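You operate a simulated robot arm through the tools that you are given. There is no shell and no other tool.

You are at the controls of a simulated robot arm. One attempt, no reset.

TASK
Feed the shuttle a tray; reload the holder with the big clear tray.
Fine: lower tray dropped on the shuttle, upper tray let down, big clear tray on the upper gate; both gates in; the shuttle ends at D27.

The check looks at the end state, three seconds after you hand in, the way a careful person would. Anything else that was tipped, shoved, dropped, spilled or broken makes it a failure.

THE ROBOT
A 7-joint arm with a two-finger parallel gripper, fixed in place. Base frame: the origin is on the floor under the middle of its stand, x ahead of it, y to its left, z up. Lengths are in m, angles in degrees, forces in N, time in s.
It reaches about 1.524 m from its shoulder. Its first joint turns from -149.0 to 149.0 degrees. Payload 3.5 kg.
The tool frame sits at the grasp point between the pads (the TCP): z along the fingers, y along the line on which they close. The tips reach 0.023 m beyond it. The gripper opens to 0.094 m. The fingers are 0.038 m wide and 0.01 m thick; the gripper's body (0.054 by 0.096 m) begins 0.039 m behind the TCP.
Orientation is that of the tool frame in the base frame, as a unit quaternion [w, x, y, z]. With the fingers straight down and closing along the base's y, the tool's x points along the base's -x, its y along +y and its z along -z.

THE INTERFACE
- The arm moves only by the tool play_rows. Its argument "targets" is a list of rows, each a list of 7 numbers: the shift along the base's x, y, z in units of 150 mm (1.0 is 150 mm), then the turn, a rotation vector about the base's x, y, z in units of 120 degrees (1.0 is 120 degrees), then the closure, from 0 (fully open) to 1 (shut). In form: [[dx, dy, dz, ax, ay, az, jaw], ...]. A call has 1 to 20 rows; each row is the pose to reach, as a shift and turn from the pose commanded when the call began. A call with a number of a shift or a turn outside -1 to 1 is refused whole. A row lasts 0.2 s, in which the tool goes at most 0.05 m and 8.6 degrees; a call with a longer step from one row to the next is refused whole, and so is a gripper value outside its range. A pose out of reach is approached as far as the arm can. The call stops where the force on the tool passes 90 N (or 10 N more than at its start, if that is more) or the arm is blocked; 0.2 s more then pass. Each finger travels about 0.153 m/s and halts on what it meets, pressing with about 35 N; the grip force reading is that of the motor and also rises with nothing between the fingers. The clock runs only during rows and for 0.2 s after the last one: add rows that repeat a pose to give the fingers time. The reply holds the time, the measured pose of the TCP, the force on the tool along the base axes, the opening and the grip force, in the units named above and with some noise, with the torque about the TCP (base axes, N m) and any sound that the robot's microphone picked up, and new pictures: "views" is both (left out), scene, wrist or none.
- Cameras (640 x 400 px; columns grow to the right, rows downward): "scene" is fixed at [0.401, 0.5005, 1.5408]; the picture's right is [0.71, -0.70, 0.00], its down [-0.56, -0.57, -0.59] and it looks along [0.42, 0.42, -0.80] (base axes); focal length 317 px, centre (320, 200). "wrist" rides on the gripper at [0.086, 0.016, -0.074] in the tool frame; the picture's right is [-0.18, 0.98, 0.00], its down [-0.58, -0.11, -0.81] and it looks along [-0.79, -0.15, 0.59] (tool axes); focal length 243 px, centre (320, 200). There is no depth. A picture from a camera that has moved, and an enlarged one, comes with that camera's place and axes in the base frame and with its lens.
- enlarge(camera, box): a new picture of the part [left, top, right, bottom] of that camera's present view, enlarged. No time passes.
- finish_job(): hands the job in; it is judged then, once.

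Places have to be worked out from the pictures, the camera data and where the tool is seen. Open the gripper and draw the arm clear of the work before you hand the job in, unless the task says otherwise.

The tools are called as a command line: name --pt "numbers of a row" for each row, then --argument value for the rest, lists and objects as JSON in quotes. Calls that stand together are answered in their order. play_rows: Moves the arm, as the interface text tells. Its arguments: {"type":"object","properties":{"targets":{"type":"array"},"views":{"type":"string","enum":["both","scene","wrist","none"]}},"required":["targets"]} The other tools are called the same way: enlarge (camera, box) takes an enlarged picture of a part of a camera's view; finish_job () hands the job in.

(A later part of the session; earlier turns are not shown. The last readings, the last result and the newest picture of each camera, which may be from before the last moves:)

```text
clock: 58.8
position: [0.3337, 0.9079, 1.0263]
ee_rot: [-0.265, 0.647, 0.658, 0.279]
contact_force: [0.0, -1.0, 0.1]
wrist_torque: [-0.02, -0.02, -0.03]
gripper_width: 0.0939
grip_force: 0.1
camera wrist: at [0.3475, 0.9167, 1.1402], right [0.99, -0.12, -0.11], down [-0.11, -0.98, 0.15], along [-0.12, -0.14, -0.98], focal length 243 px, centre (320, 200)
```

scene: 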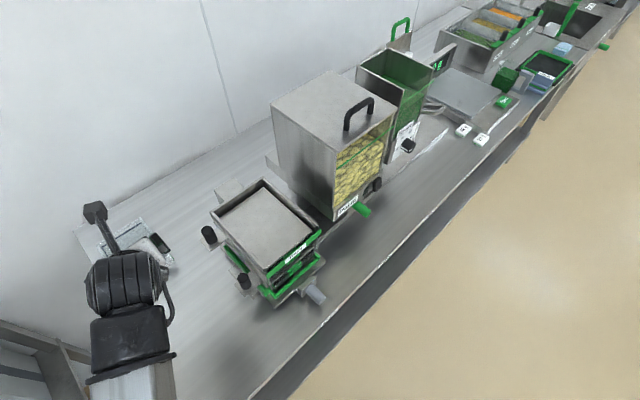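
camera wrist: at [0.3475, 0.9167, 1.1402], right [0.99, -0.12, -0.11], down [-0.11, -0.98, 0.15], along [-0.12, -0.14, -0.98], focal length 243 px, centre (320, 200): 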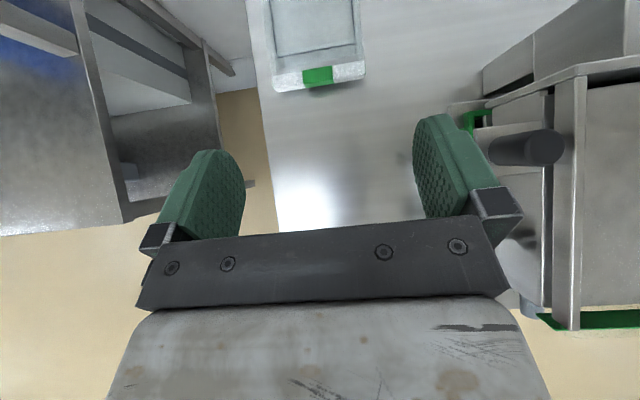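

The clear tray with its front handle bar is visible at the top of the wrist view. I enlarge it.

enlarge --camera "wrist" --box '[240, 0, 400, 110]'

enlarge --camera "scene" --box '[80, 190, 200, 300]'

enlarge --camera "wrist" --box '[0, 0, 260, 230]'

```text
3.64 times, centred on (320, 55) of wrist
camera zoom: at [0.3475, 0.9167, 1.1402], right [0.99, -0.12, -0.11], down [-0.11, -0.98, 0.15], along [-0.12, -0.14, -0.98], focal length 882 px, centre (320, 727)
```

zoom: 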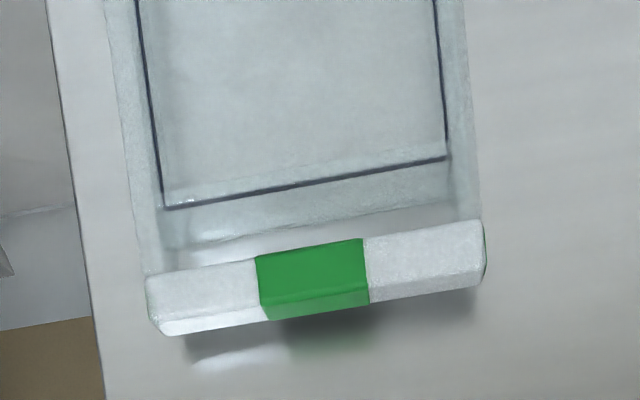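

```text
3.64 times, centred on (140, 245) of scene
camera zoom: at [0.401, 0.5005, 1.5408], right [0.71, -0.7, 0.0], down [-0.56, -0.57, -0.59], along [0.42, 0.42, -0.8], focal length 1153 px, centre (974, 36)
```

zoom: 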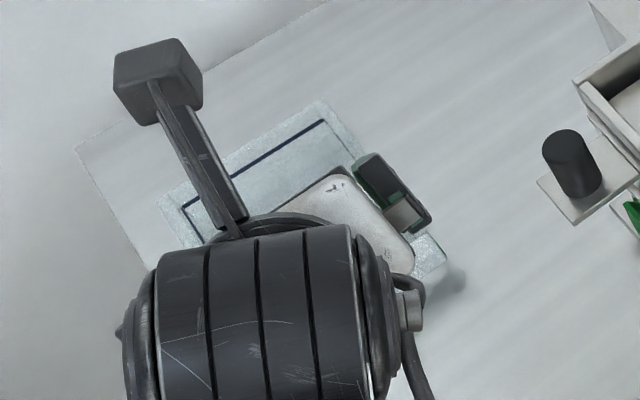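

```text
1.74 times, centred on (130, 115) of wrist
camera zoom: at [0.3475, 0.9167, 1.1402], right [0.99, -0.12, -0.11], down [-0.11, -0.98, 0.15], along [-0.12, -0.14, -0.98], focal length 422 px, centre (650, 348)
```

zoom: 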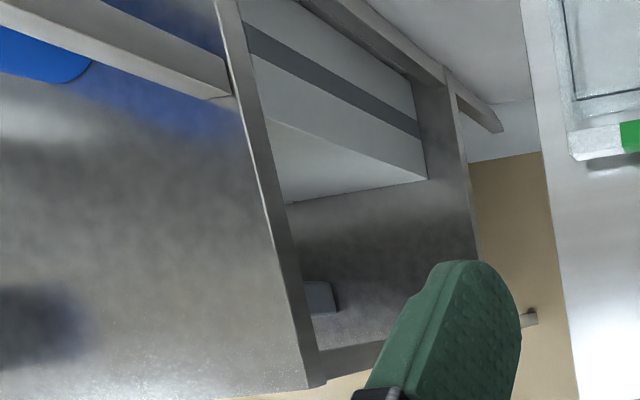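

The tray's front bar is a full-width lip with a green middle at about (0.323, 1.035, 0.785). It must be pinched across y, so I return the tool to vertical (closing along y) and go above the green part.

play_rows --pt "0 0 0 -0.0225 -0.0225 0.0545 0" --pt "0 0 0 -0.0451 -0.0451 0.1089 0" --pt "0 0 0 -0.0676 -0.0676 0.1634 0" --pt "0 0.05 0 -0.0902 -0.0902 0.2178 0" --pt "0 0.1 0 -0.1127 -0.1127 0.2723 0" --pt "0 0.15 0 -0.1352 -0.1352 0.3268 0" --pt "0 0.2 0 -0.1578 -0.1578 0.3812 0" --pt "0 0.25 0 -0.1803 -0.1803 0.4357 0" --pt "0 0.3 0 -0.2028 -0.2028 0.4902 0" --pt "0 0.35 0 -0.2254 -0.2254 0.5446 0" --pt "-0.02 0.4 0 -0.2479 -0.2479 0.5991 0" --pt "-0.04 0.45 -0.05 -0.2705 -0.2705 0.6535 0" --pt "-0.06 0.55 -0.15 -0.293 -0.293 0.708 0" --pt "-0.06 0.65 -0.3 -0.293 -0.293 0.708 0" --pt "-0.06 0.75 -0.45 -0.293 -0.293 0.708 0" --pt "-0.06 0.81 -0.5 -0.293 -0.293 0.708 0" --pt "-0.06 0.81 -0.5 -0.293 -0.293 0.708 0" --views "both"

```text
clock: 62.4
position: [0.3257, 1.0276, 0.9524]
ee_rot: [-0.003, -0.012, 1.0, 0.005]
contact_force: [0.3, 0.0, -0.1]
wrist_torque: [-0.03, 0.02, 0.02]
gripper_width: 0.094
grip_force: 0.0
camera wrist: at [0.2387, 1.0425, 1.0263], right [0.16, 0.99, 0.01], down [0.59, -0.1, 0.8], along [0.79, -0.12, -0.6], focal length 243 px, centre (320, 200)
```

scene: 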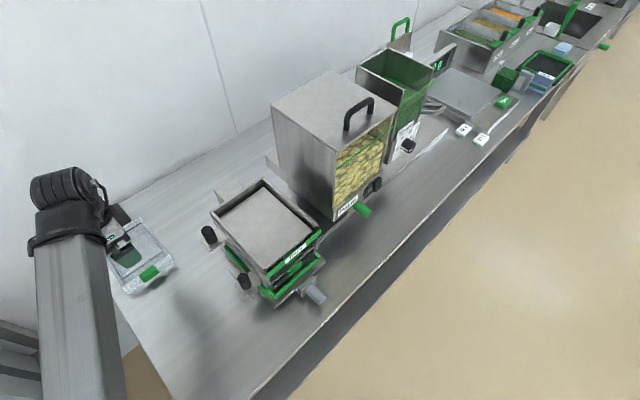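
wrist: 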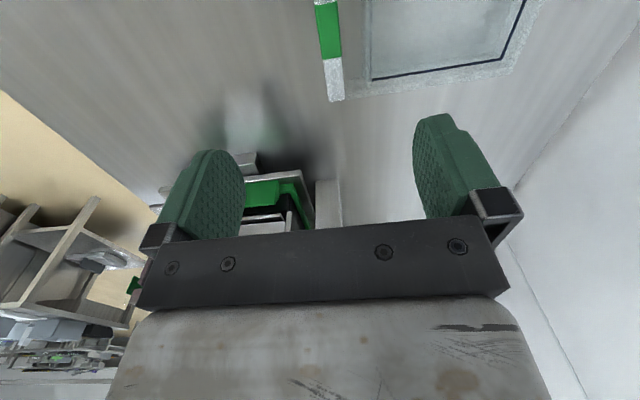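

The bar appears at y≈1.039, top z≈0.783, right end x≈0.385. I enlarge to see whether there is a gap behind the bar.

enlarge --camera "wrist" --box '[260, 0, 460, 120]'

enlarge --camera "scene" --box '[90, 190, 190, 310]'

```text
3.20 times, centred on (360, 60) of wrist
camera zoom: at [0.2387, 1.0425, 1.0263], right [0.16, 0.99, 0.01], down [0.59, -0.1, 0.8], along [0.79, -0.12, -0.6], focal length 776 px, centre (192, 648)
```

zoom: 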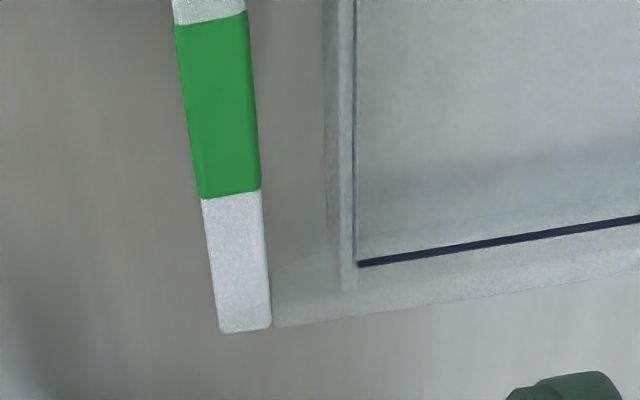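

```text
3.33 times, centred on (140, 250) of scene
camera zoom: at [0.401, 0.5005, 1.5408], right [0.71, -0.7, 0.0], down [-0.56, -0.57, -0.59], along [0.42, 0.42, -0.8], focal length 1057 px, centre (920, 33)
```

zoom: 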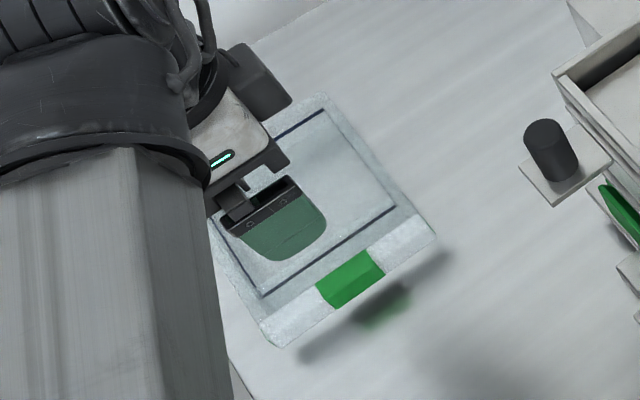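

There is a clear gap (~19 mm) between the bar (y≈1.029–1.049) and the tray wall (y≈1.067). I pre-close the fingers to ~29 mm so the rear finger fits the gap, and descend partway over the green part.

play_rows --pt "-0.02 0.076 0 0 0 0 0.3" --pt "-0.02 0.076 -0.1 0 0 0 0.69" --pt "-0.02 0.076 -0.3 0 0 0 0.69" --pt "-0.02 0.076 -0.5 0 0 0 0.69" --pt "-0.02 0.076 -0.72 0 0 0 0.69" --pt "-0.02 0.076 -0.72 0 0 0 0.69" --pt "-0.02 0.076 -0.72 0 0 0 0.69" --views "both"

enlarge --camera "wrist" --box '[200, 40, 460, 230]'

```text
clock: 64.0
position: [0.3215, 1.0393, 0.8453]
ee_rot: [-0.002, -0.011, 1.0, 0.005]
contact_force: [0.3, -0.4, -0.6]
wrist_torque: [0.03, -0.02, -0.01]
gripper_width: 0.0289
grip_force: 0.1
camera wrist: at [0.2361, 1.0539, 0.9195], right [0.16, 0.99, 0.01], down [0.59, -0.1, 0.8], along [0.79, -0.12, -0.6], focal length 243 px, centre (320, 200)
```

scene: 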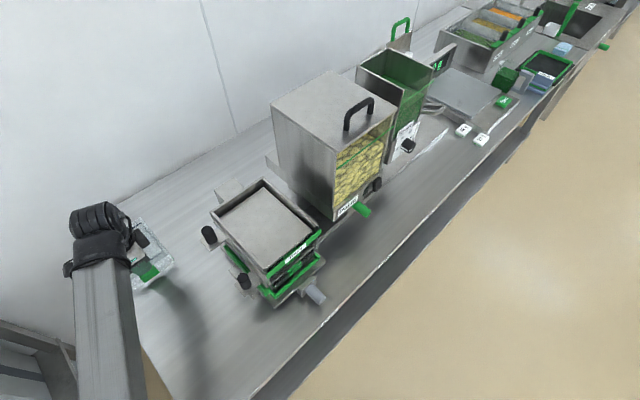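
wrist: 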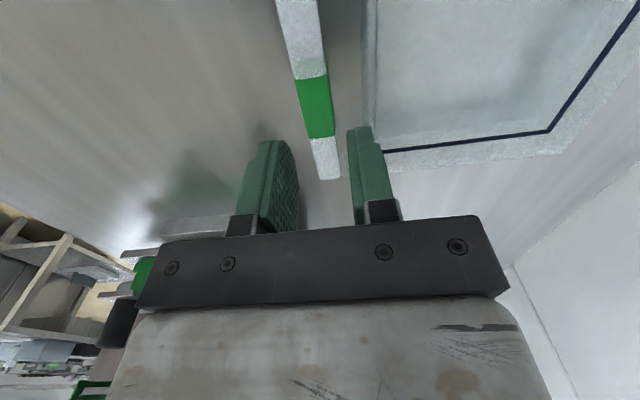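

```text
2.11 times, centred on (330, 135) of wrist
camera zoom: at [0.2361, 1.0539, 0.9195], right [0.16, 0.99, 0.01], down [0.59, -0.1, 0.8], along [0.79, -0.12, -0.6], focal length 511 px, centre (299, 337)
```

zoom: 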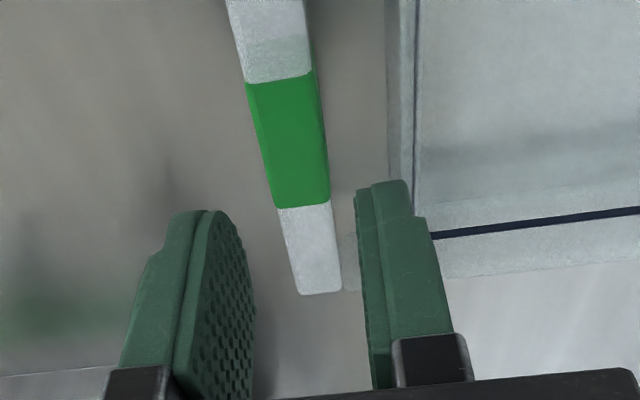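

The tool is centred over the green part (bar centre y≈1.039, x≈0.321). I correct a ~1.3° yaw error and descend to TCP z≈0.795, then look again.

play_rows --pt "0 0 -0.08 -0.0048 0 -0.0105 0.69" --pt "0 0 -0.16 -0.0048 0 -0.0105 0.69" --pt "0 0 -0.24 -0.0048 0 -0.0105 0.69" --pt "0 0 -0.33 -0.0048 0 -0.0105 0.69" --pt "0 0 -0.33 -0.0048 0 -0.0105 0.69" --views "both"

enlarge --camera "wrist" --box '[200, 60, 460, 240]'

```text
clock: 65.2
position: [0.3223, 1.0396, 0.7969]
ee_rot: [-0.002, 0.0, 1.0, -0.001]
contact_force: [-0.2, -0.9, 0.7]
wrist_torque: [0.0, 0.02, -0.01]
gripper_width: 0.0291
grip_force: 0.0
camera wrist: at [0.2364, 1.0572, 0.8693], right [0.18, 0.98, 0.0], down [0.58, -0.11, 0.8], along [0.79, -0.15, -0.59], focal length 243 px, centre (320, 200)
```

scene: 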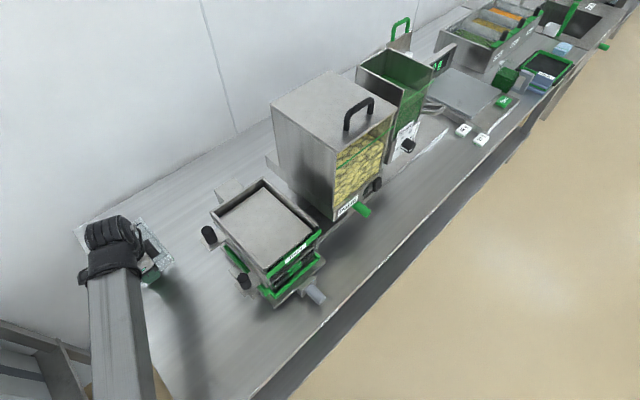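
wrist: 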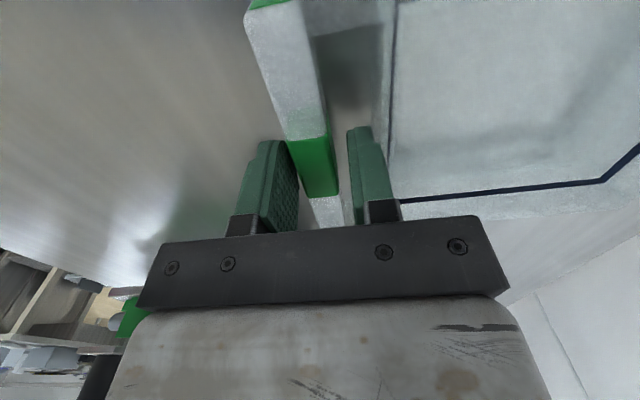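

```text
2.22 times, centred on (330, 150) of wrist
camera zoom: at [0.2364, 1.0572, 0.8693], right [0.18, 0.98, 0.0], down [0.58, -0.11, 0.8], along [0.79, -0.15, -0.59], focal length 539 px, centre (298, 311)
```

zoom: 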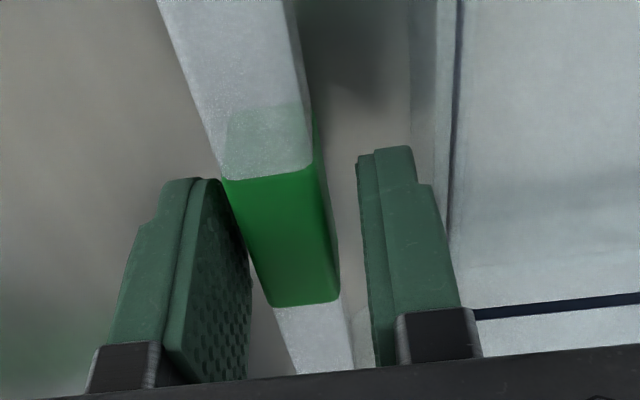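

The fingers straddle the bar with the rear finger in the gap. I lower 12 mm more so the pads cover the bar, watching for bench contact.

play_rows --pt "0 -0.01 -0.03 0 0 0 0.69" --pt "0 -0.01 -0.06 0 0 0 0.69" --pt "0 -0.01 -0.085 0 0 0 0.69" --pt "0 -0.01 -0.085 0 0 0 0.69" --views "wrist"

enlarge --camera "wrist" --box '[200, 60, 460, 240]'

```text
clock: 66.2
position: [0.3228, 1.0392, 0.7822]
ee_rot: [-0.002, 0.0, 1.0, 0.0]
contact_force: [-0.2, 0.3, 0.5]
wrist_torque: [-0.02, -0.03, 0.0]
gripper_width: 0.0291
grip_force: 0.0
camera wrist: at [0.2371, 1.0554, 0.8559], right [0.18, 0.98, 0.0], down [0.58, -0.11, 0.8], along [0.79, -0.15, -0.59], focal length 243 px, centre (320, 200)
```

wrist: 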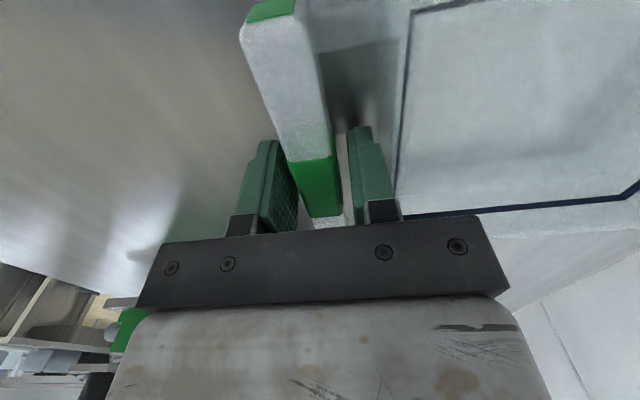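

```text
2.22 times, centred on (330, 150) of wrist
camera zoom: at [0.2371, 1.0554, 0.8559], right [0.18, 0.98, 0.0], down [0.58, -0.11, 0.8], along [0.79, -0.15, -0.59], focal length 539 px, centre (298, 311)
```

zoom: 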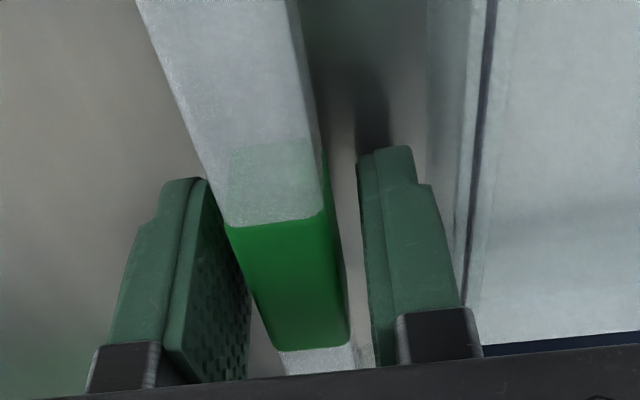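

No contact, tips just above the bench. I close on the bar's green part.

play_rows --pt "0 0 0 0 0 0 0.78" --pt "0 0 0 0 0 0 0.86" --pt "0 0 0 0 0 0 0.95" --pt "0 0 0 0 0 0 0.95" --pt "0 0 0 0 0 0 0.95" --views "wrist"

```text
clock: 67.4
position: [0.3229, 1.0382, 0.7818]
ee_rot: [-0.002, 0.0, 1.0, 0.0]
contact_force: [-0.6, -0.1, -0.1]
wrist_torque: [-0.03, 0.01, -0.01]
gripper_width: 0.017
grip_force: 35.2
camera wrist: at [0.2371, 1.0554, 0.8558], right [0.18, 0.98, 0.0], down [0.58, -0.11, 0.8], along [0.79, -0.15, -0.59], focal length 243 px, centre (320, 200)
```

wrist: 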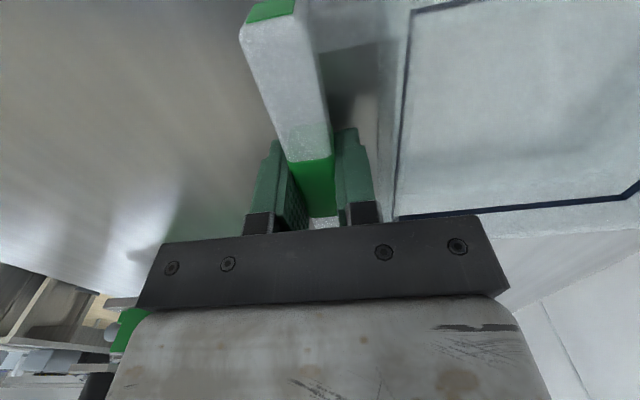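

Gripped at 0.017 m. I lift slowly about 2 cm and check weight and sag.

play_rows --pt "0 0 0.03 0 0 0 0.95" --pt "0 0 0.06 0 0 0 0.95" --pt "0 0 0.1 0 0 0 0.95" --pt "0 0 0.15 0 0 0 0.95" --pt "0 0 0.15 0 0 0 0.95" --pt "0 0 0.15 0 0 0 0.95" --views "both"

enlarge --camera "wrist" --box '[200, 0, 640, 260]'

```text
clock: 68.8
position: [0.3223, 1.0386, 0.8039]
ee_rot: [-0.003, 0.001, 1.0, 0.0]
contact_force: [-0.7, 0.4, -0.1]
wrist_torque: [-0.03, -0.02, 0.0]
gripper_width: 0.0174
grip_force: 34.9
camera wrist: at [0.2362, 1.0551, 0.8782], right [0.18, 0.98, 0.0], down [0.58, -0.11, 0.8], along [0.79, -0.15, -0.59], focal length 243 px, centre (320, 200)
```

scene: 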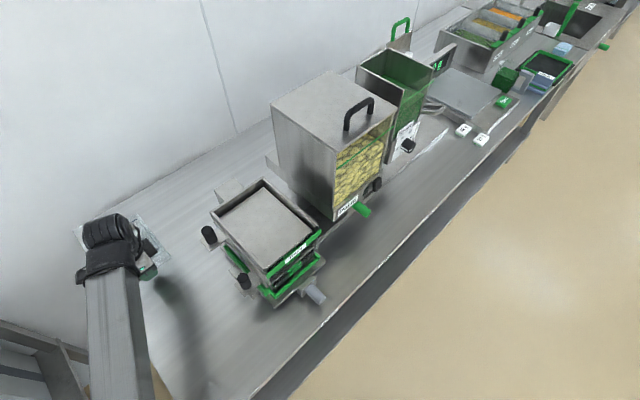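
wrist: 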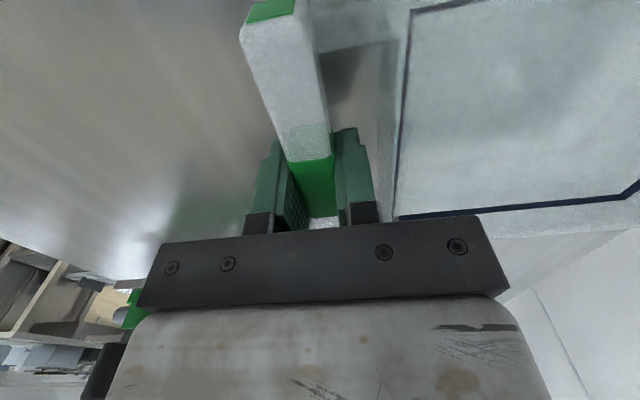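

```text
1.45 times, centred on (420, 130) of wrist
camera zoom: at [0.2362, 1.0551, 0.8782], right [0.18, 0.98, 0.0], down [0.58, -0.11, 0.8], along [0.79, -0.15, -0.59], focal length 353 px, centre (174, 302)
```

zoom: 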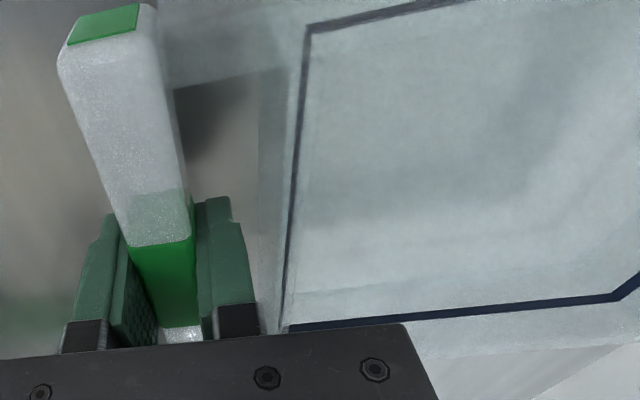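

The tray rises with the gripper, level and unslipped. I lift it further straight up.

play_rows --pt "0 0 0.12 0 0 0 0.95" --pt "0 0 0.26 0 0 0 0.95" --pt "0 0 0.4 0 0 0 0.95" --pt "0 0 0.55 0 0 0 0.95" --pt "0 0 0.7 0 0 0 0.95" --pt "0 0 0.85 0 0 0 0.95" --pt "0 0 0.95 0 0 0 0.95" --pt "0 0 1.0 0 0 0 0.95" --pt "0 0 1.0 0 0 0 0.95" --views "both"

```text
clock: 70.8
position: [0.3214, 1.0396, 0.9536]
ee_rot: [-0.001, 0.0, 1.0, 0.0]
contact_force: [-0.2, 0.0, -0.8]
wrist_torque: [-0.05, -0.02, 0.03]
gripper_width: 0.0172
grip_force: 34.9
camera wrist: at [0.2354, 1.0554, 1.0284], right [0.18, 0.98, 0.0], down [0.58, -0.11, 0.8], along [0.79, -0.15, -0.59], focal length 243 px, centre (320, 200)
```

scene: 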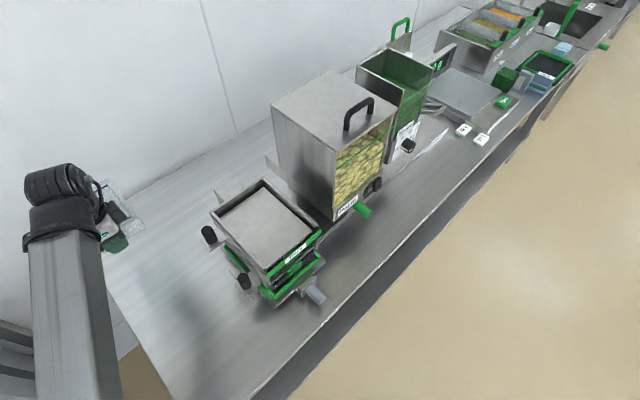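
wrist: 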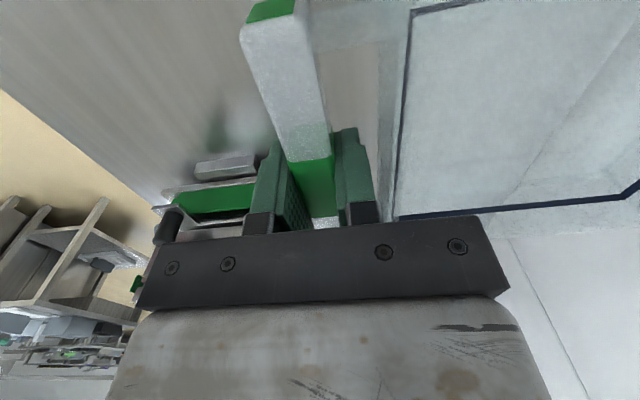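

The tray is stable. I raise it to clear the holder and start carrying it across (+x, −y).

play_rows --pt "0 0 0.15 0 0 0 0.95" --pt "0 0 0.35 0 0 0 0.95" --pt "0 0 0.55 0 0 0 0.95" --pt "0 0 0.72 0 0 0 0.95" --pt "0.05 -0.05 0.76 0 0 0 0.95" --pt "0.15 -0.15 0.76 0 0 0 0.95" --pt "0.25 -0.25 0.76 0 0 0 0.95" --pt "0.35 -0.35 0.76 0 0 0 0.95" --pt "0.45 -0.45 0.76 0 0 0 0.95" --pt "0.55 -0.55 0.76 0 0 0 0.95" --pt "0.65 -0.65 0.76 0 0 0 0.95" --pt "0.75 -0.75 0.76 0 0 0 0.95" --pt "0.85 -0.85 0.76 0 0 0 0.95" --pt "0.95 -0.95 0.76 0 0 0 0.95" --pt "1.0 -1.0 0.76 0 0 0 0.95" --pt "1.0 -1.0 0.76 0 0 0 0.95" --views "both"

```text
clock: 74.2
position: [0.4709, 0.888, 1.0689]
ee_rot: [-0.002, 0.0, 1.0, 0.0]
contact_force: [-0.4, 0.7, -1.0]
wrist_torque: [-0.07, 0.02, 0.04]
gripper_width: 0.0174
grip_force: 35.2
camera wrist: at [0.3853, 0.9046, 1.1429], right [0.18, 0.98, 0.0], down [0.58, -0.11, 0.8], along [0.79, -0.15, -0.59], focal length 243 px, centre (320, 200)
```

scene: 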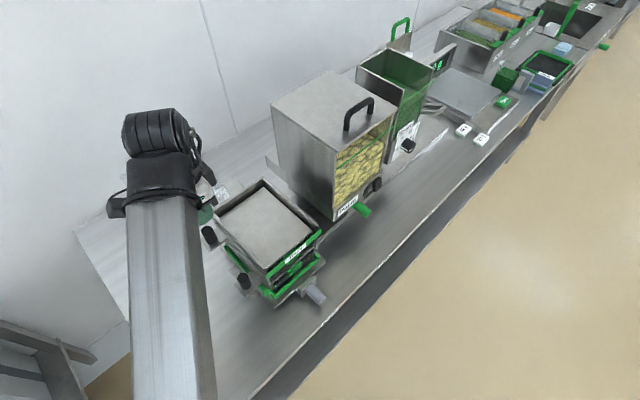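
wrist: 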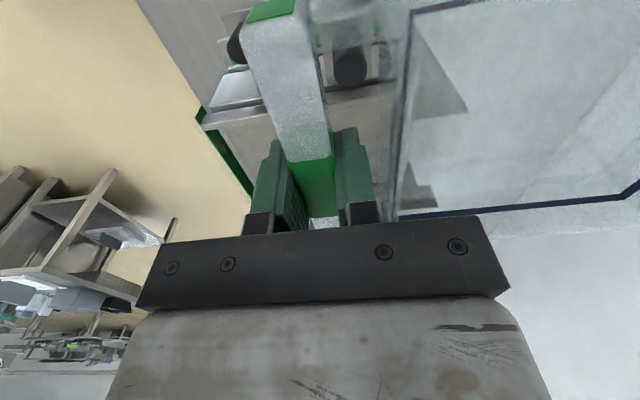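

Still steady. I carry it on to above the holder bay (target TCP ≈ 0.582, 0.778).

play_rows --pt "0.05 -0.05 0 0 0 0 0.95" --pt "0.15 -0.15 0 0 0 0 0.95" --pt "0.25 -0.25 0 0 0 0 0.95" --pt "0.35 -0.35 0 0 0 0 0.95" --pt "0.45 -0.45 0 0 0 0 0.95" --pt "0.55 -0.55 0 0 0 0 0.95" --pt "0.65 -0.65 0 0 0 0 0.95" --pt "0.72 -0.71 0 0 0 0 0.95" --pt "0.74 -0.733 0 0 0 0 0.95" --pt "0.74 -0.733 0 0 0 0 0.95" --pt "0.74 -0.733 0 0 0 0 0.95" --views "both"

enlarge --camera "scene" --box '[180, 150, 360, 310]'

enlarge --camera "wrist" --box '[160, 0, 640, 260]'

```text
clock: 76.6
position: [0.5821, 0.7803, 1.0691]
ee_rot: [-0.002, 0.001, 1.0, 0.0]
contact_force: [-0.2, -0.7, -1.2]
wrist_torque: [-0.05, -0.02, 0.02]
gripper_width: 0.0175
grip_force: 35.1
camera wrist: at [0.4966, 0.7961, 1.1423], right [0.18, 0.98, 0.0], down [0.58, -0.11, 0.8], along [0.79, -0.15, -0.59], focal length 243 px, centre (320, 200)
```

scene: 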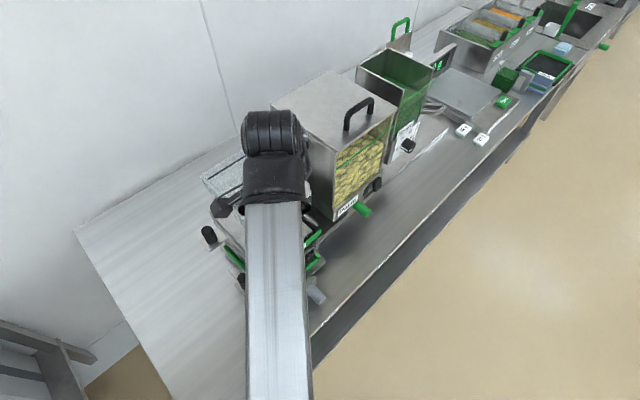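
wrist: 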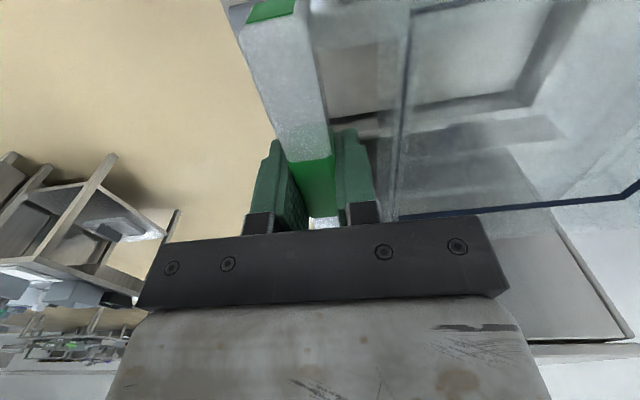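

```text
2.50 times, centred on (270, 230) of scene
camera zoom: at [0.401, 0.5005, 1.5408], right [0.71, -0.7, 0.0], down [-0.56, -0.57, -0.59], along [0.42, 0.42, -0.8], focal length 793 px, centre (445, 125)
```

zoom: 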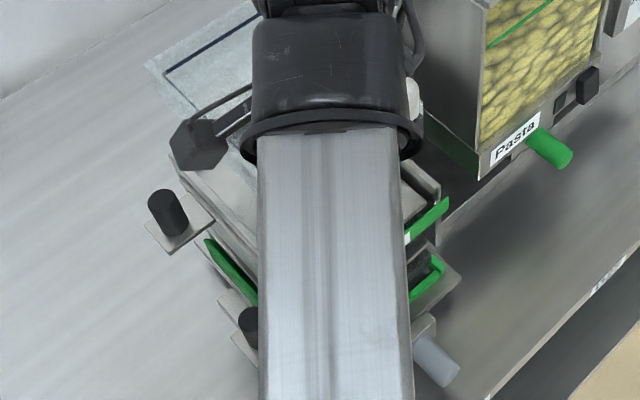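

```text
1.33 times, centred on (400, 130) of wrist
camera zoom: at [0.4966, 0.7961, 1.1423], right [0.18, 0.98, 0.0], down [0.58, -0.11, 0.8], along [0.79, -0.15, -0.59], focal length 324 px, centre (213, 293)
```

zoom: 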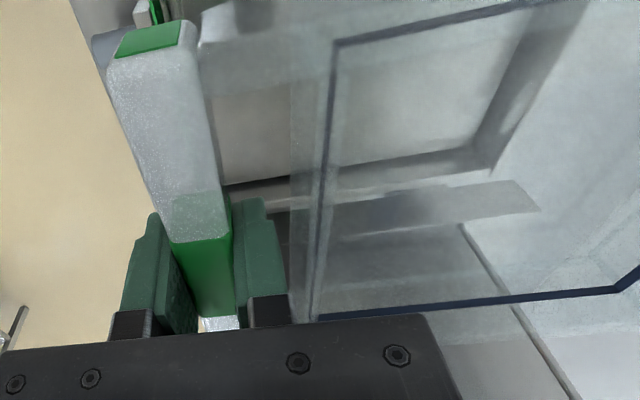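

The tray is over the bay, visible through the clear plastic. I lower to just above the wall tops (tray bottom ≈0.975) to check alignment.

play_rows --pt "0 -0.01 -0.1 0 0 0 0.95" --pt "0 -0.01 -0.2 0 0 0 0.95" --pt "0 -0.01 -0.3 0 0 0 0.95" --pt "0 -0.01 -0.4 0 0 0 0.95" --pt "0 -0.01 -0.44 0 0 0 0.95" --pt "0 -0.01 -0.44 0 0 0 0.95" --views "both"

enlarge --camera "wrist" --box '[160, 0, 640, 260]'

enlarge --camera "scene" --box '[190, 150, 350, 280]'

```text
clock: 78.0
position: [0.5835, 0.7775, 1.0006]
ee_rot: [-0.002, 0.0, 1.0, -0.001]
contact_force: [0.5, 0.3, 0.2]
wrist_torque: [-0.03, -0.01, -0.03]
gripper_width: 0.0173
grip_force: 35.0
camera wrist: at [0.4968, 0.7941, 1.0751], right [0.18, 0.98, 0.0], down [0.58, -0.11, 0.8], along [0.79, -0.15, -0.59], focal length 243 px, centre (320, 200)
```

scene: 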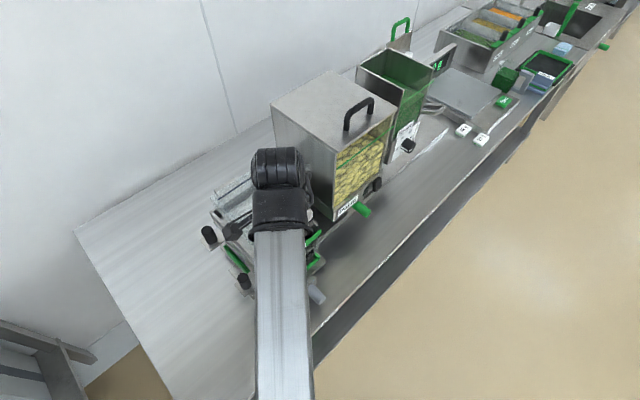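
wrist: 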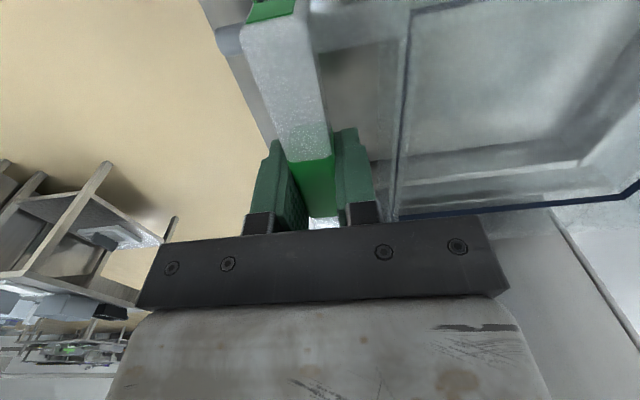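

```text
1.33 times, centred on (400, 130) of wrist
camera zoom: at [0.4968, 0.7941, 1.0751], right [0.18, 0.98, 0.0], down [0.58, -0.11, 0.8], along [0.79, -0.15, -0.59], focal length 324 px, centre (213, 293)
```

zoom: 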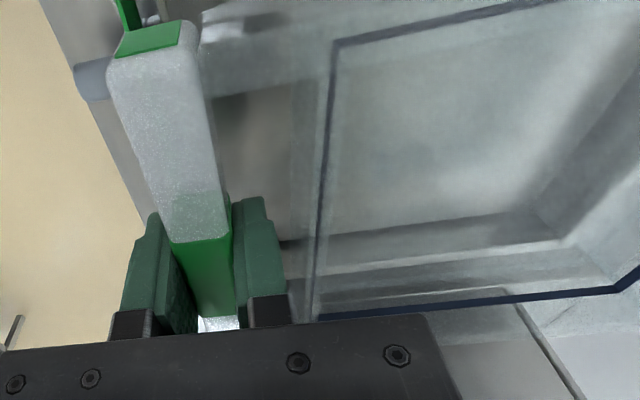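

```text
3.08 times, centred on (270, 215) of scene
camera zoom: at [0.401, 0.5005, 1.5408], right [0.71, -0.7, 0.0], down [-0.56, -0.57, -0.59], along [0.42, 0.42, -0.8], focal length 976 px, centre (474, 154)
```

zoom: 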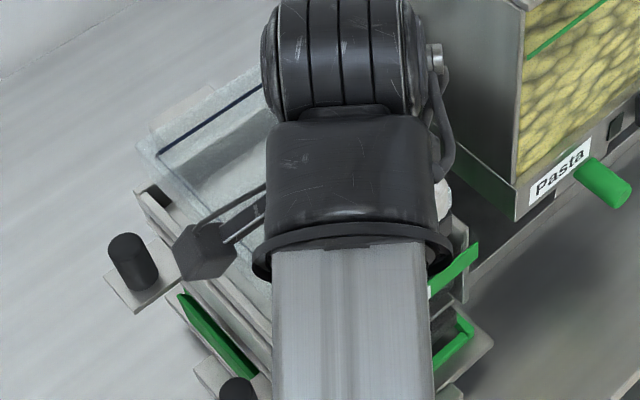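

By the scene view the tray's left edge is ~0.518 and the bay's inner left wall ~0.5085, so I shift ~3.5 mm left for even clearance and lower slowly into the bay.

play_rows --pt "-0.023 0 0 0 0 0 0.95" --pt "-0.023 0 -0.03 0 0 0 0.95" --pt "-0.023 0 -0.06 0 0 0 0.95" --pt "-0.023 0 -0.09 0 0 0 0.95" --pt "-0.023 0 -0.12 0 0 0 0.95" --pt "-0.023 0 -0.12 0 0 0 0.95" --views "both"

enlarge --camera "wrist" --box '[160, 0, 640, 260]'

enlarge --camera "scene" --box '[190, 150, 350, 280]'

```text
clock: 79.4
position: [0.5796, 0.7755, 0.9841]
ee_rot: [-0.002, 0.0, 1.0, 0.0]
contact_force: [-0.5, 0.8, -0.2]
wrist_torque: [-0.07, -0.03, -0.01]
gripper_width: 0.0175
grip_force: 34.9
camera wrist: at [0.4938, 0.7926, 1.0583], right [0.18, 0.98, 0.0], down [0.58, -0.11, 0.8], along [0.79, -0.15, -0.59], focal length 243 px, centre (320, 200)
```

scene: 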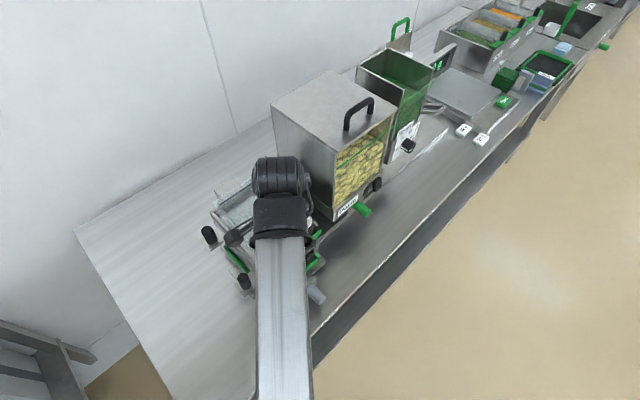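
wrist: 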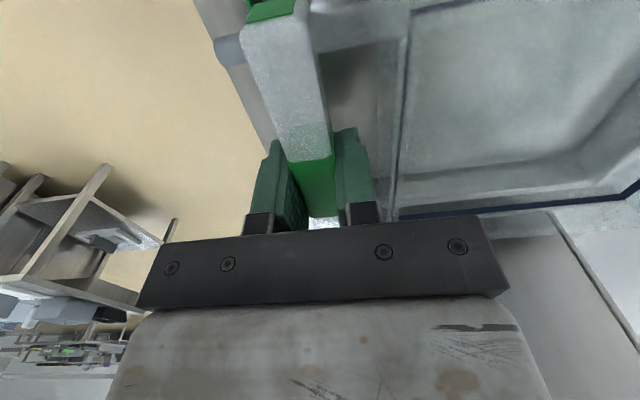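

```text
1.33 times, centred on (400, 130) of wrist
camera zoom: at [0.4938, 0.7926, 1.0583], right [0.18, 0.98, 0.0], down [0.58, -0.11, 0.8], along [0.79, -0.15, -0.59], focal length 324 px, centre (213, 293)
```

zoom: 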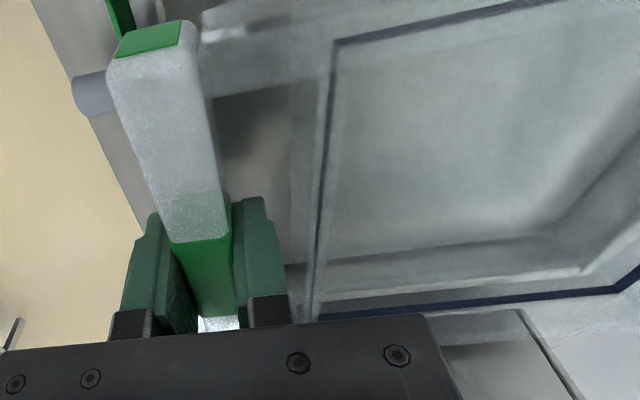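

```text
3.08 times, centred on (270, 215) of scene
camera zoom: at [0.401, 0.5005, 1.5408], right [0.71, -0.7, 0.0], down [-0.56, -0.57, -0.59], along [0.42, 0.42, -0.8], focal length 976 px, centre (474, 154)
```

zoom: 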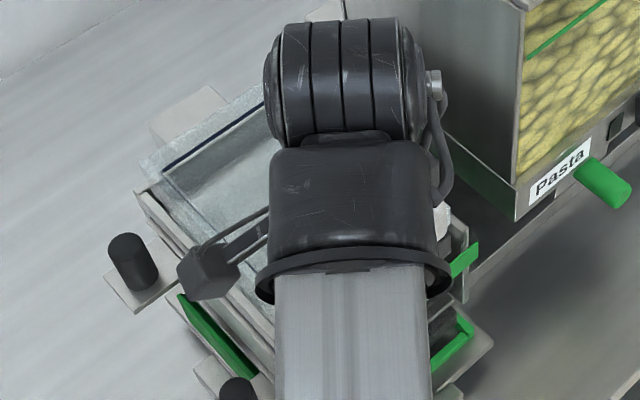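

Tray left edge ≈0.517, back ≈0.950 against inner walls ≈0.5085 / 0.954 — it should go in. I move 2 mm back in y and lower in small steps, checking for contact force.

play_rows --pt "0 0.015 0 0 0 0 0.95" --pt "0 0.015 -0.02 0 0 0 0.95" --pt "0 0.015 -0.04 0 0 0 0.95" --pt "0 0.015 -0.06 0 0 0 0.95" --pt "0 0.015 -0.06 0 0 0 0.95" --views "both"

enlarge --camera "scene" --box '[190, 150, 350, 280]'

enlarge --camera "wrist" --box '[160, 0, 640, 260]'

```text
clock: 80.6
position: [0.5796, 0.7793, 0.9749]
ee_rot: [-0.001, 0.0, 1.0, -0.001]
contact_force: [0.2, -0.2, -1.1]
wrist_torque: [-0.08, -0.03, -0.03]
gripper_width: 0.0173
grip_force: 35.0
camera wrist: at [0.494, 0.7954, 1.0491], right [0.18, 0.98, 0.0], down [0.58, -0.11, 0.8], along [0.79, -0.15, -0.59], focal length 243 px, centre (320, 200)
```

scene: 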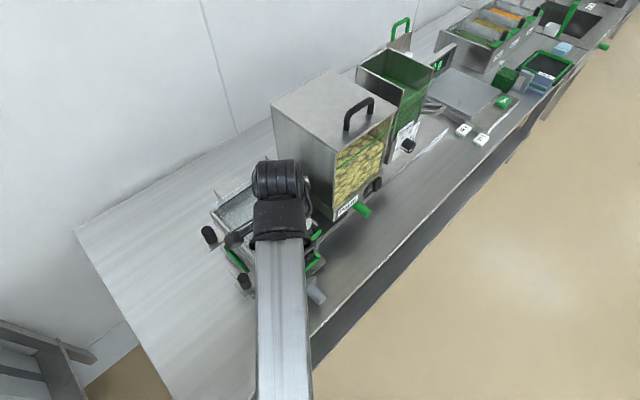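
wrist: 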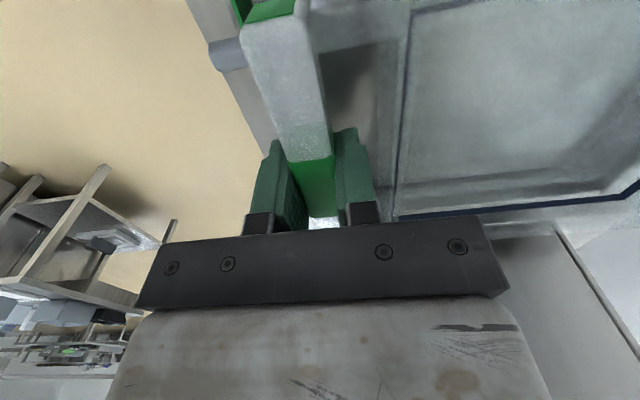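

```text
3.08 times, centred on (270, 215) of scene
camera zoom: at [0.401, 0.5005, 1.5408], right [0.71, -0.7, 0.0], down [-0.56, -0.57, -0.59], along [0.42, 0.42, -0.8], focal length 976 px, centre (474, 154)
```

zoom: 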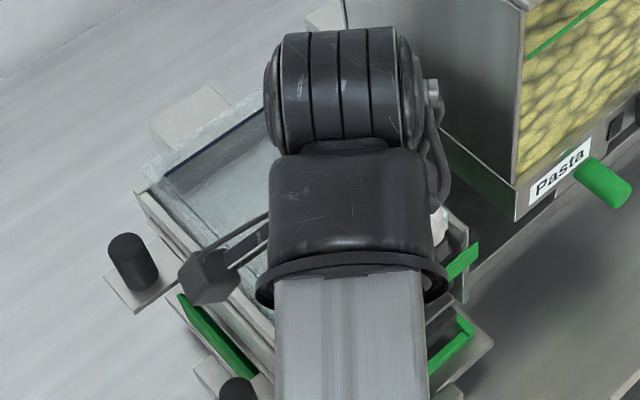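

```text
1.33 times, centred on (400, 130) of wrist
camera zoom: at [0.494, 0.7954, 1.0491], right [0.18, 0.98, 0.0], down [0.58, -0.11, 0.8], along [0.79, -0.15, -0.59], focal length 324 px, centre (213, 293)
```

zoom: 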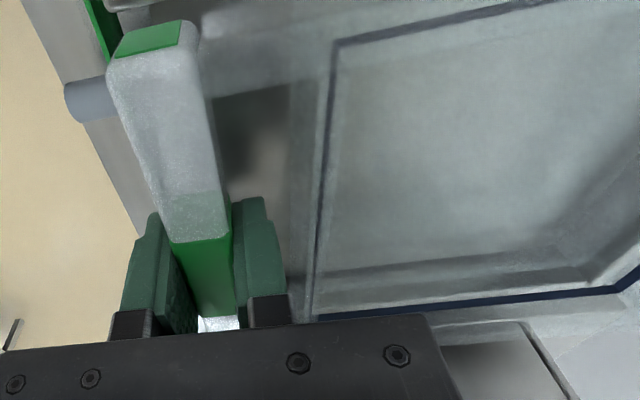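

No contact; the tray bottom is now below the wall tops. I keep lowering in small steps toward the gate plate.

play_rows --pt "0 0 -0.015 0 0 0 0.95" --pt "0 0 -0.03 0 0 0 0.95" --pt "0 0 -0.045 0 0 0 0.95" --pt "0 0 -0.045 0 0 0 0.95" --views "wrist"

```text
clock: 81.6
position: [0.5796, 0.7788, 0.9746]
ee_rot: [0.001, 0.0, 1.0, 0.003]
contact_force: [-5.5, -6.1, 21.4]
wrist_torque: [-0.51, 0.14, -0.08]
gripper_width: 0.017
grip_force: 35.0
stopped in row 4: the force on the tool passed its limit at 93 N (the readings are from after the stop); the commanded pose is now the measured one
camera wrist: at [0.4937, 0.795, 1.0486], right [0.18, 0.98, 0.0], down [0.58, -0.11, 0.81], along [0.79, -0.15, -0.59], focal length 243 px, centre (320, 200)
```

wrist: 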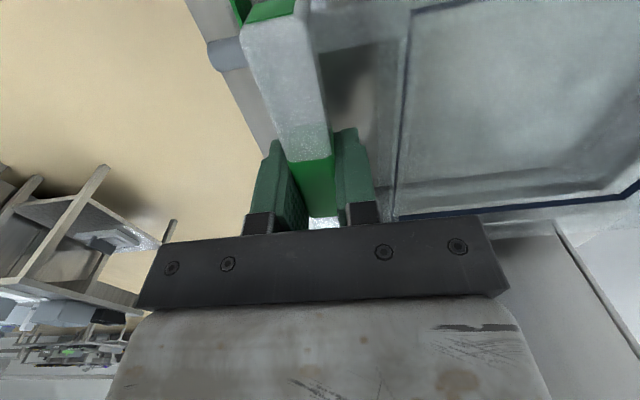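

The torque reading puts the contact at the front finger tip against the holder's green "Trays" bar (y≈0.762, top z≈0.951); the tray itself is free, inside the walls, about 1.5–2 cm above the gate plate. I raise 2 mm to unload the finger and check whether a small +y shift lets the finger pass behind that bar.

play_rows --pt "0 0 0.02 0 0 0 0.95" --pt "0 0.01 0.02 0 0 0 0.95" --pt "0 0.02 0.02 0 0 0 0.95" --pt "0 0.02 0.02 0 0 0 0.95" --views "both"

enlarge --camera "scene" --box '[190, 150, 350, 280]'

```text
clock: 82.6
position: [0.5813, 0.7826, 0.9753]
ee_rot: [0.001, 0.0, 1.0, 0.002]
contact_force: [1.1, -8.8, -0.7]
wrist_torque: [-0.16, -0.13, -0.1]
gripper_width: 0.0172
grip_force: 34.8
camera wrist: at [0.4945, 0.7991, 1.0488], right [0.18, 0.98, 0.0], down [0.58, -0.11, 0.81], along [0.79, -0.15, -0.59], focal length 243 px, centre (320, 200)
```

scene: 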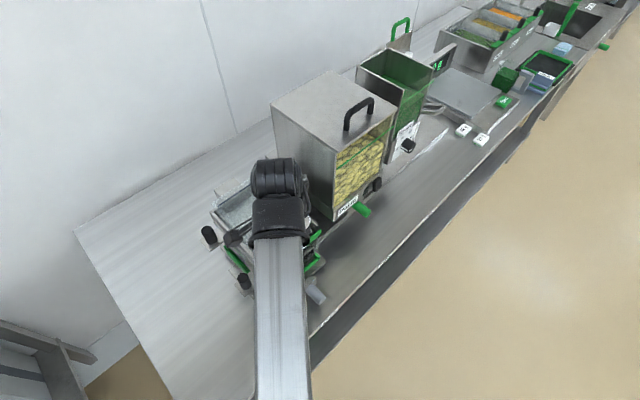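
wrist: 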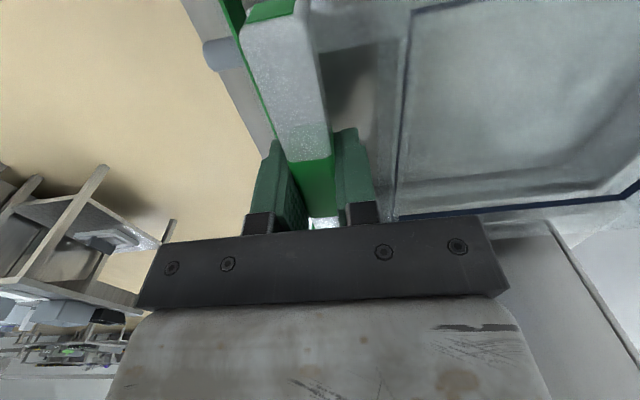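

```text
3.08 times, centred on (270, 215) of scene
camera zoom: at [0.401, 0.5005, 1.5408], right [0.71, -0.7, 0.0], down [-0.56, -0.57, -0.59], along [0.42, 0.42, -0.8], focal length 976 px, centre (474, 154)
```

zoom: 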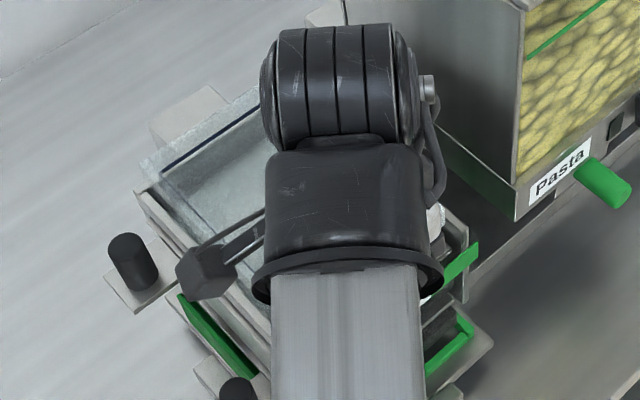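

The tray's back now just touches the back wall (Fy ≈ −9 N) and the green bar is visible ahead of the finger. I back off half a millimetre and try lowering gently 4 mm.

play_rows --pt "0 -0.004 -0.008 0 0 0 0.95" --pt "0 -0.004 -0.016 0 0 0 0.95" --pt "0 -0.004 -0.024 0 0 0 0.95" --views "none"

```text
clock: 83.4
position: [0.5799, 0.7821, 0.9751]
ee_rot: [0.001, -0.001, 1.0, 0.004]
contact_force: [3.4, -0.5, 43.1]
wrist_torque: [-0.94, 0.18, -0.08]
gripper_width: 0.0174
grip_force: 34.8
```

The finger still bears on the green bar, so the tray can't be carried lower this way; it is already captive between the walls and only ~1.5–2 cm above the plate. I unload, centre it off the back wall, and then release so it settles onto the gate.

play_rows --pt "0 0 0.02 0 0 0 0.95" --pt "0.005 -0.012 0.024 0 0 0 0.95" --pt "0.005 -0.012 0.024 0 0 0 0.95" --views "none"

```text
clock: 84.2
position: [0.5814, 0.7816, 0.9746]
ee_rot: [0.0, -0.001, 1.0, 0.001]
contact_force: [-0.8, 8.2, 7.3]
wrist_torque: [-0.05, -0.12, 0.1]
gripper_width: 0.0173
grip_force: 35.1
```

play_rows --pt "0 -0.008 0.016 0 0 0 0.95" --pt "0 -0.012 0.02 0 0 0 0.95" --pt "0 -0.012 0.02 0 0 0 0.95" --views "none"

```text
clock: 85.0
position: [0.5811, 0.7776, 0.9781]
ee_rot: [0.0, 0.0, 1.0, 0.001]
contact_force: [-0.3, 0.1, -1.5]
wrist_torque: [-0.04, -0.04, 0.02]
gripper_width: 0.0172
grip_force: 34.6
```

The tray hangs free of contact at (0.581, 0.778). I open the fingers just enough (to ~31 mm) to let it settle onto the upper gate.

play_rows --pt "0 0 0 0 0 0 0.68" --pt "0 0 0 0 0 0 0.68" --pt "0 0 0 0 0 0 0.68" --views "both"

enlarge --camera "wrist" --box '[160, 0, 640, 260]'

enlarge --camera "scene" --box '[190, 150, 350, 280]'

```text
clock: 85.8
position: [0.5814, 0.7793, 0.9796]
ee_rot: [0.0, 0.001, 1.0, 0.003]
contact_force: [0.3, -0.1, 0.0]
wrist_torque: [0.0, 0.01, 0.03]
gripper_width: 0.0302
grip_force: 0.0
camera wrist: at [0.4952, 0.7945, 1.0519], right [0.18, 0.98, 0.0], down [0.58, -0.11, 0.81], along [0.79, -0.15, -0.59], focal length 243 px, centre (320, 200)
```

scene: 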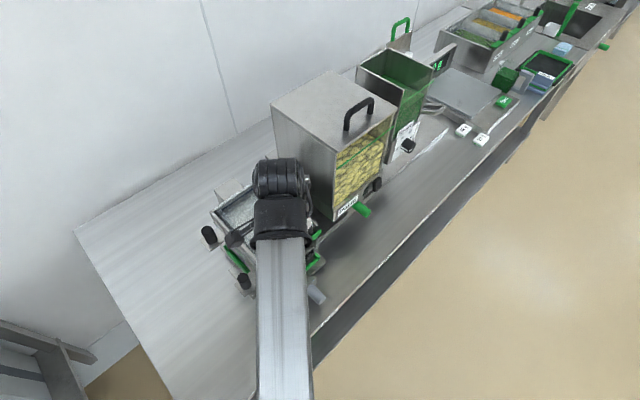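
wrist: 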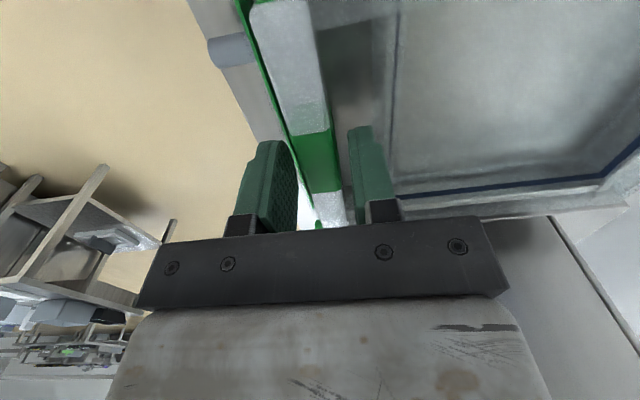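

```text
1.33 times, centred on (400, 130) of wrist
camera zoom: at [0.4952, 0.7945, 1.0519], right [0.18, 0.98, 0.0], down [0.58, -0.11, 0.81], along [0.79, -0.15, -0.59], focal length 324 px, centre (213, 293)
```

zoom: 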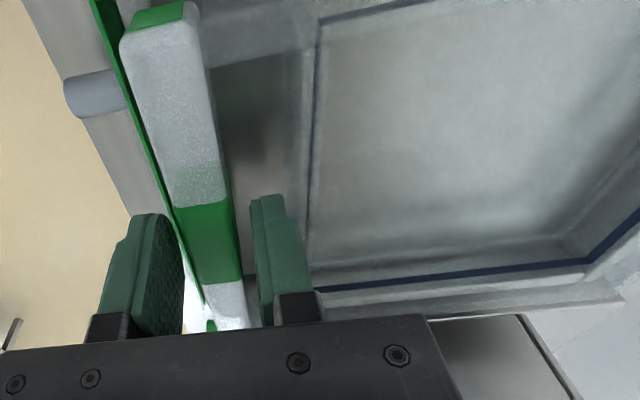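

```text
3.08 times, centred on (270, 215) of scene
camera zoom: at [0.401, 0.5005, 1.5408], right [0.71, -0.7, 0.0], down [-0.56, -0.57, -0.59], along [0.42, 0.42, -0.8], focal length 976 px, centre (474, 154)
```

zoom: 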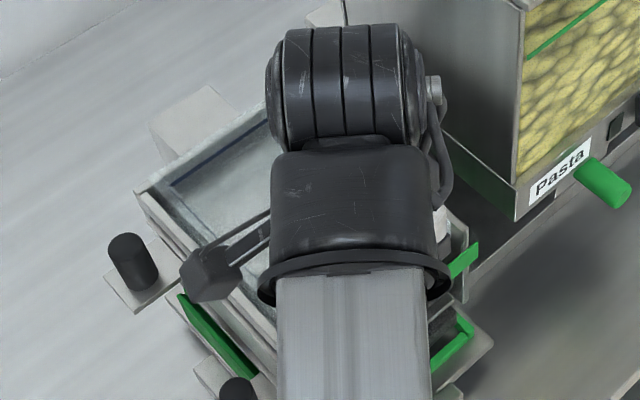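

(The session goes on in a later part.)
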